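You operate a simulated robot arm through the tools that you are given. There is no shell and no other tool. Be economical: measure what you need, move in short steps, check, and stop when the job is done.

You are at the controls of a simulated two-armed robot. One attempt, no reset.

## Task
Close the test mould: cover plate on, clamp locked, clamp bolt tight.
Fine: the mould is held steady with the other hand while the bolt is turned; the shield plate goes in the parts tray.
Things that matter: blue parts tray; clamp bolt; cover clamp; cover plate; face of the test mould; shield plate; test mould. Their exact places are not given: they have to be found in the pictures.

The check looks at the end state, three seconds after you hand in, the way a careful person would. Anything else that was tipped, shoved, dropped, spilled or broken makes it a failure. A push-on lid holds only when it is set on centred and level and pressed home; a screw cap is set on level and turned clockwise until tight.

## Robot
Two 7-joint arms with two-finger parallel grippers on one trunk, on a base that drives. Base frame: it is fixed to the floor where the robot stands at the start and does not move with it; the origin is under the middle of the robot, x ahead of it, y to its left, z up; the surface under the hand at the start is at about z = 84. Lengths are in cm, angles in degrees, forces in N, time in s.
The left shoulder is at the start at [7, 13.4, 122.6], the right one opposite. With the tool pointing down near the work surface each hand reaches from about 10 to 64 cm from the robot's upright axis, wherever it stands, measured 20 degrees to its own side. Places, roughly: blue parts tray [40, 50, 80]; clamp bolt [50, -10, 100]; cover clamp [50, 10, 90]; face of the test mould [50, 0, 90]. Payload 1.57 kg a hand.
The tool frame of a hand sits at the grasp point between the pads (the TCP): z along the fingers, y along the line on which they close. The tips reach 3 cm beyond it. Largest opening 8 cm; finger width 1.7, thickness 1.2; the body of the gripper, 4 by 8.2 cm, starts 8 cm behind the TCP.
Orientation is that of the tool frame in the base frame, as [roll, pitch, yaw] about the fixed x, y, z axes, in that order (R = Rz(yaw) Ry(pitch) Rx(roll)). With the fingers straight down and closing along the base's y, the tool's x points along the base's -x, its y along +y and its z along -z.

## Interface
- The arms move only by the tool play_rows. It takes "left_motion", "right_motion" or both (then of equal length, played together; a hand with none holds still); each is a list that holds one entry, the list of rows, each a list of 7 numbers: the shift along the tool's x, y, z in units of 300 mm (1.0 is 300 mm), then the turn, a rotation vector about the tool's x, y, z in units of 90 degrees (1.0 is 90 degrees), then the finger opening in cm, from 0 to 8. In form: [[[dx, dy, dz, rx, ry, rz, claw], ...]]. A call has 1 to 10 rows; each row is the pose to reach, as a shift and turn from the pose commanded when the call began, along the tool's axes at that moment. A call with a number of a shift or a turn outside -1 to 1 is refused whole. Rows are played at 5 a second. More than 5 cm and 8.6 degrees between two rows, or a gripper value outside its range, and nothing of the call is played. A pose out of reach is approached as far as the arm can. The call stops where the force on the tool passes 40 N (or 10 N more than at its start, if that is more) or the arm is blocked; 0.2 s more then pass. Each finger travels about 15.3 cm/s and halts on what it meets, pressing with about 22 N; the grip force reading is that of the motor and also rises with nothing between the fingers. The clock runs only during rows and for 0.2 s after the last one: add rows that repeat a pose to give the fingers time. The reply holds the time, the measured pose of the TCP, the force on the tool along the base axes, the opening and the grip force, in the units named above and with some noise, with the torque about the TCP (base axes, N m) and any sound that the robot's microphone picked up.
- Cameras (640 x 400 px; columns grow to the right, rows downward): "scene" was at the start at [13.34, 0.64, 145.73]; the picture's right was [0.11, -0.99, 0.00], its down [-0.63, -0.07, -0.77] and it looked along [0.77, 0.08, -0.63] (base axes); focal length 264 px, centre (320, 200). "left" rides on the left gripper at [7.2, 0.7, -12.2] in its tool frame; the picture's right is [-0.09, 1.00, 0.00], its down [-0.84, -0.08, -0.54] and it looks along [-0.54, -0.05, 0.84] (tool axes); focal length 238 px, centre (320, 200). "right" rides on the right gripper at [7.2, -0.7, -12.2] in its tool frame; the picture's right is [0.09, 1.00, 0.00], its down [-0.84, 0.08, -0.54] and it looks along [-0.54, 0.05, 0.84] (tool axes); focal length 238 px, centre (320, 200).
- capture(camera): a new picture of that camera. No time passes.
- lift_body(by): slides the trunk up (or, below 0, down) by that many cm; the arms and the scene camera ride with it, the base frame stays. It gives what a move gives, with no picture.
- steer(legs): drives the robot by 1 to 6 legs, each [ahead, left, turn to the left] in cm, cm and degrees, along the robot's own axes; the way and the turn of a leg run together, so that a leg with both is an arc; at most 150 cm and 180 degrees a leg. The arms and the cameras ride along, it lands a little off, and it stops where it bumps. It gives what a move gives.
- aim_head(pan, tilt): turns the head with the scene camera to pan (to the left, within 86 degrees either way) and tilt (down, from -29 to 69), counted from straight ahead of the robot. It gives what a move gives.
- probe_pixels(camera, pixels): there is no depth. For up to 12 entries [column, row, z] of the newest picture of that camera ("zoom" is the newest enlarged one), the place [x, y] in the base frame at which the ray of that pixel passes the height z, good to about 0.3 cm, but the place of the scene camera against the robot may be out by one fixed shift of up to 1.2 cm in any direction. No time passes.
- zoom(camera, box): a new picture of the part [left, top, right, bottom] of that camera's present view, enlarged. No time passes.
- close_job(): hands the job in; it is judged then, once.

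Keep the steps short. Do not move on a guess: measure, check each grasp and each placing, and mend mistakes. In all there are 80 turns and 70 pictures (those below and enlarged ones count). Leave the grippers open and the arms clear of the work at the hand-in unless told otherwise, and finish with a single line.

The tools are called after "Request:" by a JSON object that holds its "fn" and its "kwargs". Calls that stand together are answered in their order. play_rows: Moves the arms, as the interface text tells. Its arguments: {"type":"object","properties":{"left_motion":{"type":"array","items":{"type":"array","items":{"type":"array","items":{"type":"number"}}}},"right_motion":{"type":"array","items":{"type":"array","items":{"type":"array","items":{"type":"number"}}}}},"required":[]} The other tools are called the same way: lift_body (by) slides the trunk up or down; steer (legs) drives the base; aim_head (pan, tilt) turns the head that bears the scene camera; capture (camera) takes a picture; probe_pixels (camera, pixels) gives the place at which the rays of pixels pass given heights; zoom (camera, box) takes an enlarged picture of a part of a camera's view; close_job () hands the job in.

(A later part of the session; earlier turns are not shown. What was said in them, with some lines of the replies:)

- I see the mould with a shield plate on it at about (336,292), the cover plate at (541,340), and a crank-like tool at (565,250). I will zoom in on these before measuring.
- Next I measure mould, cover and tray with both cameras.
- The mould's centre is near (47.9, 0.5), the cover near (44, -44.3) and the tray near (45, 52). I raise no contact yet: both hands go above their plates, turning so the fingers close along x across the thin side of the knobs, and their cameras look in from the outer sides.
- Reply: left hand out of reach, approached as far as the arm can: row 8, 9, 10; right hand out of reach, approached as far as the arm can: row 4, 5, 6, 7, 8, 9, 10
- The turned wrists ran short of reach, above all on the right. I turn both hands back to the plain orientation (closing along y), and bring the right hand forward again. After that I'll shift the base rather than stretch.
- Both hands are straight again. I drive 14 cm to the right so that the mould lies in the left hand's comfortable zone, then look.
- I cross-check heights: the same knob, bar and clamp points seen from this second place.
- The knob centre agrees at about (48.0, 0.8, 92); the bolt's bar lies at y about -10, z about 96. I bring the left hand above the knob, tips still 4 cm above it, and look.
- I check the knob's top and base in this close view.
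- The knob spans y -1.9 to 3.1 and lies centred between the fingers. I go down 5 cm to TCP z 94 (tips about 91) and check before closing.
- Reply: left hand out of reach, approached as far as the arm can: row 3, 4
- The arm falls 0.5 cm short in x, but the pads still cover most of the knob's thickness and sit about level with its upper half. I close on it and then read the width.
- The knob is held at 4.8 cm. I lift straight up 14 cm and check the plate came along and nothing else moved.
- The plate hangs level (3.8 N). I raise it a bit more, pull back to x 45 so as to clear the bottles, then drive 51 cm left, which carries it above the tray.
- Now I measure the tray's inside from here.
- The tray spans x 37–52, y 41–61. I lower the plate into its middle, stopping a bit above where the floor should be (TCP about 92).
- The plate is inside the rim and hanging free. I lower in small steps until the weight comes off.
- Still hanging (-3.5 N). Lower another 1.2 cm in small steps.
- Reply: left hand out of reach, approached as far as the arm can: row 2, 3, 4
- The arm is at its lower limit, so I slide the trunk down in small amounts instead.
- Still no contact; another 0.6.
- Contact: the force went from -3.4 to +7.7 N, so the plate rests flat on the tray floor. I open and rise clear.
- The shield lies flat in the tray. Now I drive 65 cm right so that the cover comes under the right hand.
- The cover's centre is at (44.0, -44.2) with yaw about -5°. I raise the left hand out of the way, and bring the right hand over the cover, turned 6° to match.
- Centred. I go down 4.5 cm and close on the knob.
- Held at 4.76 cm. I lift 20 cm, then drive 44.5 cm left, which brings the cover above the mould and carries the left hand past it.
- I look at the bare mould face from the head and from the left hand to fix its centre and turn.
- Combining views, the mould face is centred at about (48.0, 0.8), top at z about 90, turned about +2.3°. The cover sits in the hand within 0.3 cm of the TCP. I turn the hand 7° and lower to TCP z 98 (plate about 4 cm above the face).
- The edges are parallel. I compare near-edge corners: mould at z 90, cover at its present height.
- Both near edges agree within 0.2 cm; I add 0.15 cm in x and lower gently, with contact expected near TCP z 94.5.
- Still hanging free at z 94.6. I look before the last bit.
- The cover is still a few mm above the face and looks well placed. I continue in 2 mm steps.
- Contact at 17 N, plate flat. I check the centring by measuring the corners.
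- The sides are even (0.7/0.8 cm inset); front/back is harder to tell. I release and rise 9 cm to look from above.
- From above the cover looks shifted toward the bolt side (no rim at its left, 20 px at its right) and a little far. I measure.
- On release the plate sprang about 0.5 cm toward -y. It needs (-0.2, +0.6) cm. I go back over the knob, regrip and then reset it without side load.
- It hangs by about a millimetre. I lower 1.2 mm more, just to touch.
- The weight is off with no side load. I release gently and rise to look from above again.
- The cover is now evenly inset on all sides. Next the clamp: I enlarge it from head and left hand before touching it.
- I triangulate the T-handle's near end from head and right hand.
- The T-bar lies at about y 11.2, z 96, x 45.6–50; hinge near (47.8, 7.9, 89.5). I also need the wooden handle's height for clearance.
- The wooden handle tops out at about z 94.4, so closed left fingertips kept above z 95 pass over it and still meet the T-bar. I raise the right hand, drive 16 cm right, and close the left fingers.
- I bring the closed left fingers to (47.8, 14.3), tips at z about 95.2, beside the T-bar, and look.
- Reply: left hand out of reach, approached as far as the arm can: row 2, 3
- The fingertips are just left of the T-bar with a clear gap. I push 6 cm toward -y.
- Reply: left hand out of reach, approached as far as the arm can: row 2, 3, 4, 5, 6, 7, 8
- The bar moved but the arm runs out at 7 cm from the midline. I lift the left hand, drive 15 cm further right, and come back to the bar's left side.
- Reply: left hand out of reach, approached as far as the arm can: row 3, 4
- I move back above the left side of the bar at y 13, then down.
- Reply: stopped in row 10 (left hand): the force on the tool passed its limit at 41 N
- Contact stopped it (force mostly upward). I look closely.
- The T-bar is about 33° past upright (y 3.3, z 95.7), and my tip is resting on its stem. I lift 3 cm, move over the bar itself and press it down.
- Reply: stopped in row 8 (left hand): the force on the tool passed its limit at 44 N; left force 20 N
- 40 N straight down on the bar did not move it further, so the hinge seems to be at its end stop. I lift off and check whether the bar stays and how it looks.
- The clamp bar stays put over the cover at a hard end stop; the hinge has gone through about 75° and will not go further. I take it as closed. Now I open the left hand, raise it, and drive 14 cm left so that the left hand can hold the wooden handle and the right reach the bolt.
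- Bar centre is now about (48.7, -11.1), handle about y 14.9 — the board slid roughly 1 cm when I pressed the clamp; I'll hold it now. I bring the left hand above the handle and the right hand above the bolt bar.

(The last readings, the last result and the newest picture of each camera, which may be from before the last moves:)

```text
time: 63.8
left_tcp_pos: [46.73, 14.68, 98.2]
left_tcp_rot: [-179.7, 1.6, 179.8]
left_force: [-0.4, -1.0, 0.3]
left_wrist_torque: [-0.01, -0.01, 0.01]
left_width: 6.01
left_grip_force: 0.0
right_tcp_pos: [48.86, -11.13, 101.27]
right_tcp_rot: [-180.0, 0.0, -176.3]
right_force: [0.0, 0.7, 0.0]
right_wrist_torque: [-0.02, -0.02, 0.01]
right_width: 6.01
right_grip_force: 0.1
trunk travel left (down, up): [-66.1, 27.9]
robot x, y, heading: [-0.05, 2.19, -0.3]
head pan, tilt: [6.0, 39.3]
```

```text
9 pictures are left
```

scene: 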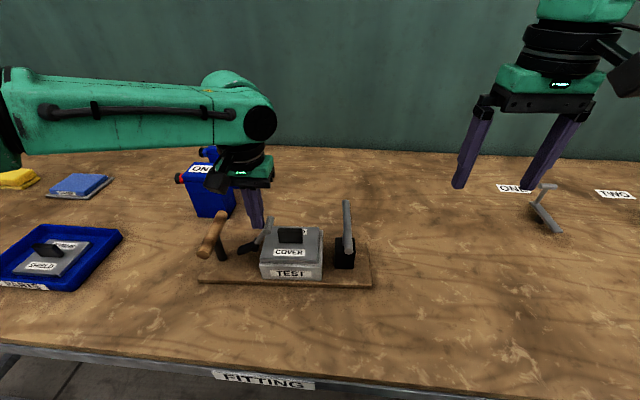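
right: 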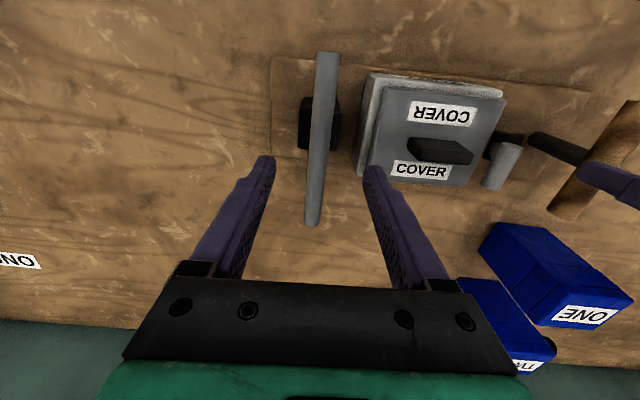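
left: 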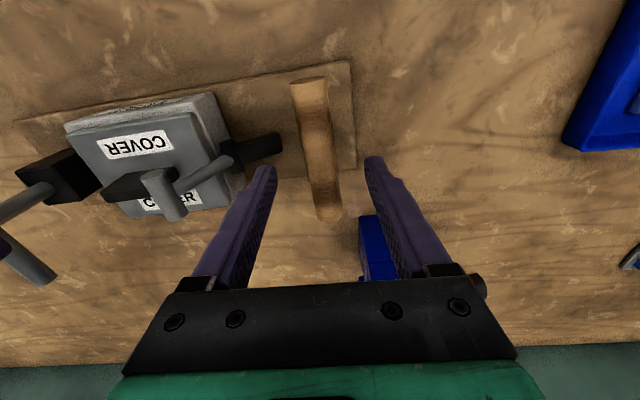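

Both are well straddled. I confirm the bar's ends and block from this close view.

Request:
{"fn": "probe_pixels", "kwargs": {"camera": "right", "pixels": [[327, 53, 96], [312, 225, 96], [320, 140, 96], [300, 97, 90], [342, 98, 90], [299, 148, 90], [338, 150, 90]]}}

Request:
{"fn": "play_rows", "kwargs": {"left_motion": [[[0, 0.005, 0.06, 0, 0, 0, 6], [0, 0.005, 0.12, 0, 0, 0, 6], [0, 0.005, 0.155, 0, 0, 0, 6], [0, 0.005, 0.155, 0, 0, 0, 4], [0, 0.005, 0.155, 0, 0, 0, 2], [0, 0.005, 0.155, 0, 0, 0, 1], [0, 0.005, 0.155, 0, 0, 0, 1]]]}}

```text
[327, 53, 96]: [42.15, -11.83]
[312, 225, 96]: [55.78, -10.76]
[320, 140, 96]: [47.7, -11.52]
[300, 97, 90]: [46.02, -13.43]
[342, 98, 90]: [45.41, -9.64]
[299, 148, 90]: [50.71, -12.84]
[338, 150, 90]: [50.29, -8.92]
```

```text
time: 65.4
left_tcp_pos: [47.01, 14.76, 93.33]
left_tcp_rot: [-179.7, 1.5, 179.8]
left_force: [0.0, -2.5, 0.5]
left_wrist_torque: [0.03, -0.5, 0.42]
left_width: 2.5
left_grip_force: 21.6
right_tcp_pos: [48.91, -11.23, 101.27]
right_tcp_rot: [180.0, 0.0, -176.3]
right_force: [-1.0, -0.1, 0.4]
right_wrist_torque: [0.01, -0.01, 0.02]
right_width: 6.0
right_grip_force: 0.1
trunk travel left (down, up): [-66.1, 27.9]
robot x, y, heading: [-0.27, 2.48, -0.2]
head pan, tilt: [6.0, 39.3]
```

Left hand holds the handle (2.5 cm). Right: shift 0.4 cm to the stem's centre, descend to the bar and close.

Request:
{"fn": "play_rows", "kwargs": {"right_motion": [[[0.012, 0, 0.07, 0, 0, 0, 6], [0.012, 0, 0.13, 0, 0, 0, 6], [0.012, 0, 0.168, 0, 0, 0, 6], [0.012, 0, 0.168, 0, 0, 0, 4], [0.012, 0, 0.168, 0, 0, 0, 2], [0.012, 0, 0.168, 0, 0, 0, 0.5], [0.012, 0, 0.168, 0, 0, 0, 0.5]]]}}

Request:
{"fn": "zoom", "kwargs": {"camera": "scene", "box": [240, 170, 440, 300]}}

```text
time: 67.0
left_tcp_pos: [46.92, 14.88, 93.48]
left_tcp_rot: [-179.7, 1.5, 179.9]
left_force: [-0.6, 1.8, 0.3]
left_wrist_torque: [-0.02, 0.1, 0.35]
left_width: 2.46
left_grip_force: 21.6
right_tcp_pos: [48.48, -11.15, 96.3]
right_tcp_rot: [180.0, 0.1, -176.2]
right_force: [-1.0, -3.9, -0.6]
right_wrist_torque: [0.06, -0.08, -0.16]
right_width: 1.44
right_grip_force: 21.7
trunk travel left (down, up): [-66.1, 27.9]
robot x, y, heading: [-0.03, 2.35, -0.1]
head pan, tilt: [6.0, 39.3]
```

```text
3.08 times, centred on (340, 235) of scene
```

zoom: 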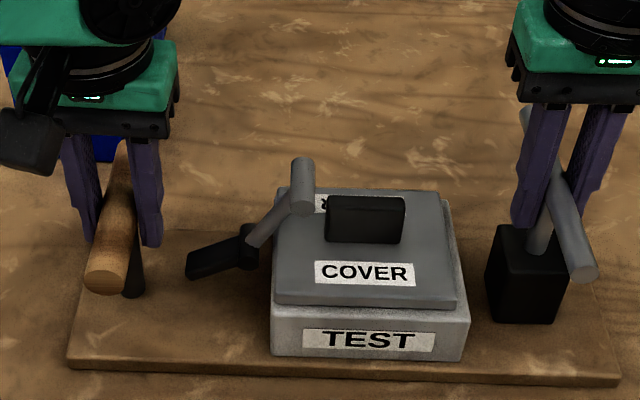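

Gripped on the bar right at its stem. Now I turn clockwise (seen from above) 43° and read the torque.

Request:
{"fn": "play_rows", "kwargs": {"right_motion": [[[0, 0, 0, 0, 0, 0.08, 0.5], [0, 0, 0, 0, 0, 0.16, 0.5], [0, 0, 0, 0, 0, 0.24, 0.5], [0, 0, 0, 0, 0, 0.32, 0.5], [0, 0, 0, 0, 0, 0.4, 0.5], [0, 0, 0, 0, 0, 0.48, 0.5], [0, 0, 0, 0, 0, 0.48, 0.5]]]}}

```text
time: 68.6
left_tcp_pos: [46.91, 14.97, 93.53]
left_tcp_rot: [-179.8, 1.5, 179.8]
left_force: [3.7, 7.3, 0.4]
left_wrist_torque: [-0.04, -0.17, 0.48]
left_width: 2.47
left_grip_force: 22.1
right_tcp_pos: [48.4, -11.04, 96.24]
right_tcp_rot: [179.8, 0.1, 140.3]
right_force: [4.2, -12.4, 22.4]
right_wrist_torque: [0.14, 0.01, 0.08]
right_width: 1.75
right_grip_force: 21.7
trunk travel left (down, up): [-66.1, 27.9]
robot x, y, heading: [-0.17, 1.9, -0.4]
head pan, tilt: [6.0, 39.3]
```

Turned 43°; there's 22 N upward on the tool and the width grew to 1.75, so I look whether the bar follows.

Request:
{"fn": "zoom", "kwargs": {"camera": "right", "box": [200, 60, 440, 230]}}

```text
2.35 times, centred on (320, 145) of right
```

zoom: 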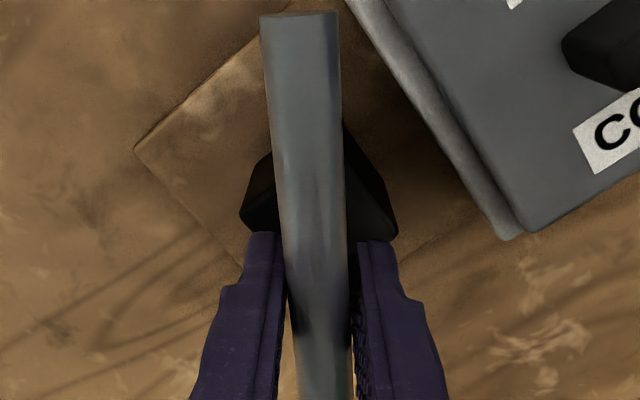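

The bar follows with a few degrees' lag. I relieve 2 mm upward and continue another 43°.

Request:
{"fn": "play_rows", "kwargs": {"right_motion": [[[0, 0, -0.007, 0, 0, 0, 0.5], [0, 0, -0.007, 0, 0, 0.08, 0.5], [0, 0, -0.007, 0, 0, 0.16, 0.5], [0, 0, -0.007, 0, 0, 0.24, 0.5], [0, 0, -0.007, 0, 0, 0.32, 0.5], [0, 0, -0.007, 0, 0, 0.4, 0.5], [0, 0, -0.007, 0, 0, 0.48, 0.5], [0, 0, -0.007, 0, 0, 0.48, 0.5]]]}}

```text
time: 70.4
left_tcp_pos: [46.99, 14.77, 93.5]
left_tcp_rot: [-179.8, 1.5, 179.8]
left_force: [2.4, 9.5, 0.3]
left_wrist_torque: [0.05, -0.3, 0.46]
left_width: 2.49
left_grip_force: 21.8
right_tcp_pos: [48.34, -11.07, 96.18]
right_tcp_rot: [179.9, 0.0, 97.1]
right_force: [-4.9, -11.0, 5.0]
right_wrist_torque: [-0.01, 0.04, 0.17]
right_width: 1.89
right_grip_force: 21.7
trunk travel left (down, up): [-66.1, 27.9]
robot x, y, heading: [-0.15, 2.05, -0.3]
head pan, tilt: [6.0, 39.3]
```

The bolt turns with modest resistance and seems to draw down. I continue another 43°.

Request:
{"fn": "play_rows", "kwargs": {"right_motion": [[[0, 0, 0, 0, 0, 0.08, 0.5], [0, 0, 0, 0, 0, 0.16, 0.5], [0, 0, 0, 0, 0, 0.24, 0.5], [0, 0, 0, 0, 0, 0.32, 0.5], [0, 0, 0, 0, 0, 0.4, 0.5], [0, 0, 0, 0, 0, 0.48, 0.5], [0, 0, 0, 0, 0, 0.48, 0.5]]]}}

Request:
{"fn": "zoom", "kwargs": {"camera": "scene", "box": [240, 170, 440, 300]}}

```text
time: 72.0
left_tcp_pos: [47.15, 14.91, 93.38]
left_tcp_rot: [-179.6, 1.7, 179.8]
left_force: [8.1, -7.0, 0.5]
left_wrist_torque: [-0.06, 0.03, 0.52]
left_width: 2.45
left_grip_force: 21.8
right_tcp_pos: [48.45, -11.0, 96.34]
right_tcp_rot: [180.0, -0.2, 54.0]
right_force: [-2.6, 5.8, 12.4]
right_wrist_torque: [-0.53, -0.09, 1.25]
right_width: 3.14
right_grip_force: 21.7
trunk travel left (down, up): [-66.1, 27.9]
robot x, y, heading: [0.12, 2.18, -0.4]
head pan, tilt: [6.0, 39.3]
```

```text
3.08 times, centred on (340, 235) of scene
```

zoom: 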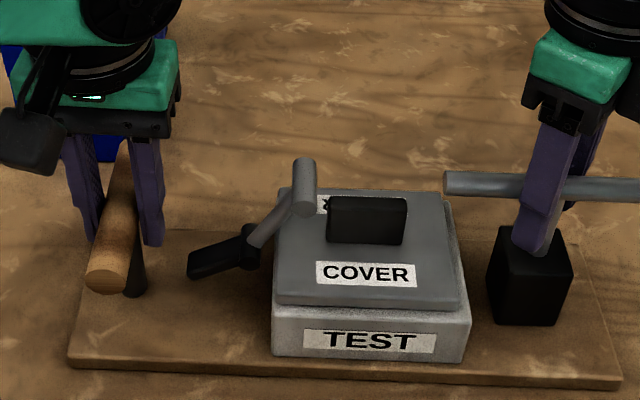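

The bar has come to a firm stop at about 90°: the hand pried the fingers to 3.1 cm at 1.25 N m without turning it on, so the bolt is tight. I turn the hand back to align with the bar, open and rise.

Request:
{"fn": "play_rows", "kwargs": {"right_motion": [[[0, 0, 0, 0, 0, -0.09, 3], [0, 0, 0, 0, 0, -0.18, 3.5], [0, 0, 0, 0, 0, -0.27, 4], [0, 0, 0, 0, 0, -0.36, 5], [0, 0, 0, 0, 0, -0.4, 6], [0, 0, 0, 0, 0, -0.4, 6], [0, 0, -0.12, 0, 0, -0.4, 6], [0, 0, -0.25, 0, 0, -0.4, 6], [0, 0, -0.38, 0, 0, -0.4, 6]]]}}

Request:
{"fn": "capture", "kwargs": {"camera": "right"}}

```text
time: 74.0
left_tcp_pos: [47.02, 14.96, 93.33]
left_tcp_rot: [-179.7, 1.6, 179.8]
left_force: [-1.5, 1.3, 0.6]
left_wrist_torque: [-0.2, -0.2, 0.36]
left_width: 2.46
left_grip_force: 22.3
right_tcp_pos: [48.21, -10.91, 107.85]
right_tcp_rot: [179.9, 0.0, 90.3]
right_force: [-0.4, 0.4, 0.1]
right_wrist_torque: [0.01, 0.0, -0.02]
right_width: 6.03
right_grip_force: 0.1
trunk travel left (down, up): [-66.1, 27.9]
robot x, y, heading: [0.18, 2.51, -0.7]
head pan, tilt: [6.0, 39.3]
```

```text
5 pictures are left
```

right: 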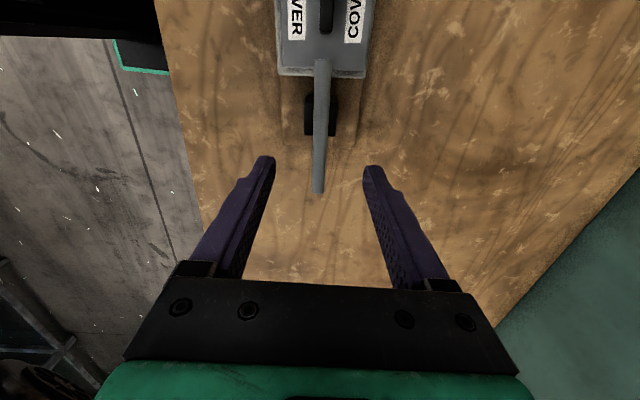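

The bar now lies along y. To be sure it is at the stop and not slipped, I regrip aligned and try 26° more, watching torque and width.

Request:
{"fn": "play_rows", "kwargs": {"right_motion": [[[0, 0, 0.13, 0, 0, 0, 6], [0, 0, 0.26, 0, 0, 0, 6], [0, 0, 0.38, 0, 0, 0, 6], [0, 0, 0.385, 0, 0, 0, 3], [0, 0, 0.385, 0, 0, 0, 0.5], [0, 0, 0.385, 0, 0, 0, 0.5], [0, 0, 0.385, 0, 0, 0.09, 0.5], [0, 0, 0.385, 0, 0, 0.18, 0.5], [0, 0, 0.385, 0, 0, 0.27, 0.5], [0, 0, 0.385, 0, 0, 0.27, 0.5]]]}}

```text
time: 76.2
left_tcp_pos: [46.76, 14.85, 93.45]
left_tcp_rot: [-179.7, 1.5, 179.8]
left_force: [6.7, 1.1, -0.5]
left_wrist_torque: [-0.09, -0.25, 0.46]
left_width: 2.46
left_grip_force: 22.6
right_tcp_pos: [48.18, -11.11, 96.05]
right_tcp_rot: [179.9, -0.1, 65.7]
right_force: [-10.7, -4.9, 13.6]
right_wrist_torque: [0.03, -0.02, 0.8]
right_width: 2.48
right_grip_force: 22.4
trunk travel left (down, up): [-66.1, 27.9]
robot x, y, heading: [0.09, 2.2, -0.3]
head pan, tilt: [6.0, 39.3]
```

The bar doesn't budge (0.8 N m, fingers pried to 2.5 cm): the bolt is at its stop. I back off, open and rise, then release the wooden handle with the left hand.

Request:
{"fn": "play_rows", "kwargs": {"right_motion": [[[0, 0, 0, 0, 0, -0.09, 2.5], [0, 0, 0, 0, 0, -0.18, 3.5], [0, 0, 0, 0, 0, -0.27, 5], [0, 0, 0, 0, 0, -0.27, 6], [0, 0, 0, 0, 0, -0.27, 6], [0, 0, -0.12, 0, 0, -0.27, 6], [0, 0, -0.25, 0, 0, -0.27, 6], [0, 0, -0.38, 0, 0, -0.27, 8], [0, 0, -0.5, 0, 0, -0.27, 8]]]}}

Request:
{"fn": "play_rows", "kwargs": {"left_motion": [[[0, 0, 0, 0, 0, 0, 4], [0, 0, 0, 0, 0, 0, 6], [0, 0, 0, 0, 0, 0, 6], [0, 0, -0.12, 0, 0, 0, 6], [0, 0, -0.25, 0, 0, 0, 6], [0, 0, -0.38, 0, 0, 0, 8], [0, 0, -0.5, 0, 0, 0, 8]]]}}

Request:
{"fn": "zoom", "kwargs": {"camera": "scene", "box": [240, 190, 420, 300]}}

```text
time: 78.2
left_tcp_pos: [46.92, 14.89, 93.48]
left_tcp_rot: [-179.7, 1.4, 179.8]
left_force: [-2.1, -0.1, 0.0]
left_wrist_torque: [-0.19, -0.27, 0.38]
left_width: 2.46
left_grip_force: 21.9
right_tcp_pos: [48.1, -11.01, 110.97]
right_tcp_rot: [-180.0, 0.1, 90.2]
right_force: [-0.3, -0.5, 0.7]
right_wrist_torque: [0.0, 0.01, 0.0]
right_width: 8.0
right_grip_force: 0.0
trunk travel left (down, up): [-66.1, 27.9]
robot x, y, heading: [-0.07, 1.93, -0.2]
head pan, tilt: [6.0, 39.3]
```

```text
time: 79.8
left_tcp_pos: [46.39, 15.18, 108.29]
left_tcp_rot: [-179.7, 1.4, 179.8]
left_force: [0.2, -0.1, -0.2]
left_wrist_torque: [0.0, -0.01, 0.01]
left_width: 8.0
left_grip_force: 0.0
right_tcp_pos: [48.26, -10.99, 111.01]
right_tcp_rot: [-180.0, 0.1, 90.1]
right_force: [0.0, 0.6, 0.0]
right_wrist_torque: [0.0, 0.02, 0.0]
right_width: 8.0
right_grip_force: 0.1
trunk travel left (down, up): [-66.1, 27.9]
robot x, y, heading: [0.39, 2.3, -0.4]
head pan, tilt: [6.0, 39.3]
```

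```text
3.56 times, centred on (330, 245) of scene
```

zoom: 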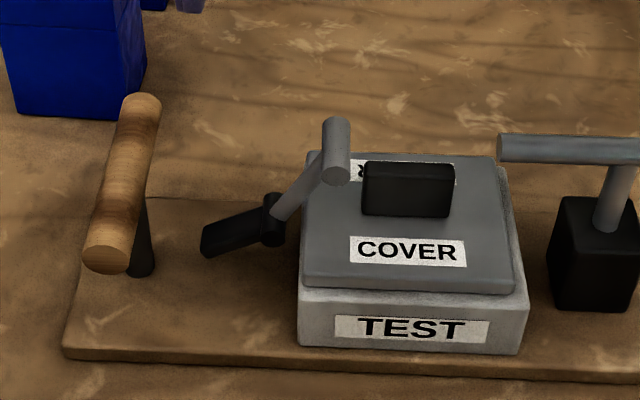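

Cover seated, clamp bar over it, bolt bar turned home. I raise the trunk 10 cm to bring both open hands well clear and take a last full look.

Request:
{"fn": "lift_body", "kwargs": {"by": 10}}

Request:
{"fn": "capture", "kwargs": {"camera": "scene"}}

Request:
{"fn": "capture", "kwargs": {"camera": "left"}}

```text
time: 81.2
left_tcp_pos: [46.45, 15.13, 118.29]
left_tcp_rot: [-179.7, 1.5, 179.8]
left_force: [-0.1, -1.2, 0.7]
left_wrist_torque: [-0.01, 0.0, 0.0]
left_width: 7.99
left_grip_force: 0.1
right_tcp_pos: [48.18, -10.93, 120.92]
right_tcp_rot: [180.0, 0.0, 90.1]
right_force: [0.2, 0.0, 0.3]
right_wrist_torque: [-0.01, 0.03, 0.01]
right_width: 8.01
right_grip_force: 0.0
trunk travel left (down, up): [-76.1, 17.9]
robot x, y, heading: [-0.05, 2.03, -0.5]
head pan, tilt: [6.0, 39.3]
```

```text
3 pictures are left
```

scene: 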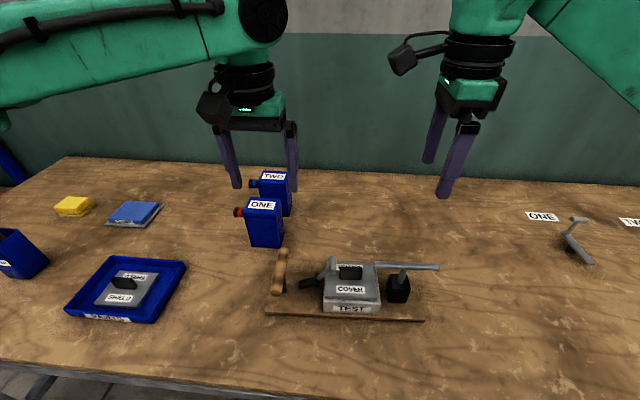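

```text
2 pictures are left
```

left: 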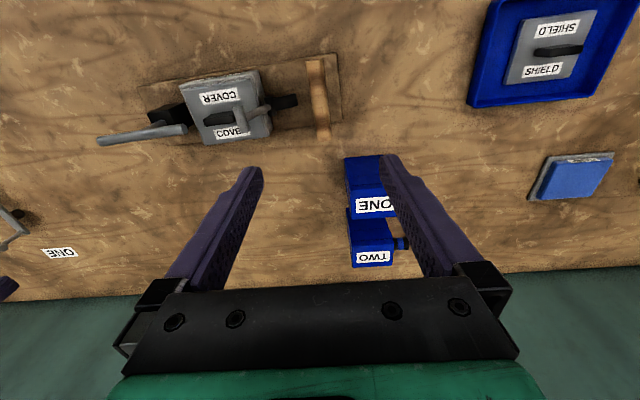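

The shield is in the tray, the cover is on, the clamp is over it, the bolt is tight, the bottles and levers are where they stood, and both hands are open and clear. I hand in.

Request:
{"fn": "close_job", "kwargs": {}}

```text
The job is handed in.
```

The job is handed in: the cover plate is seated, the bolt is turned to its stop with the left hand holding the mould, and the shield is in the tray; I judged the clamp locked from its hard end stop alone (no click heard), and the mould board slid about 1 cm while I closed the clamp.
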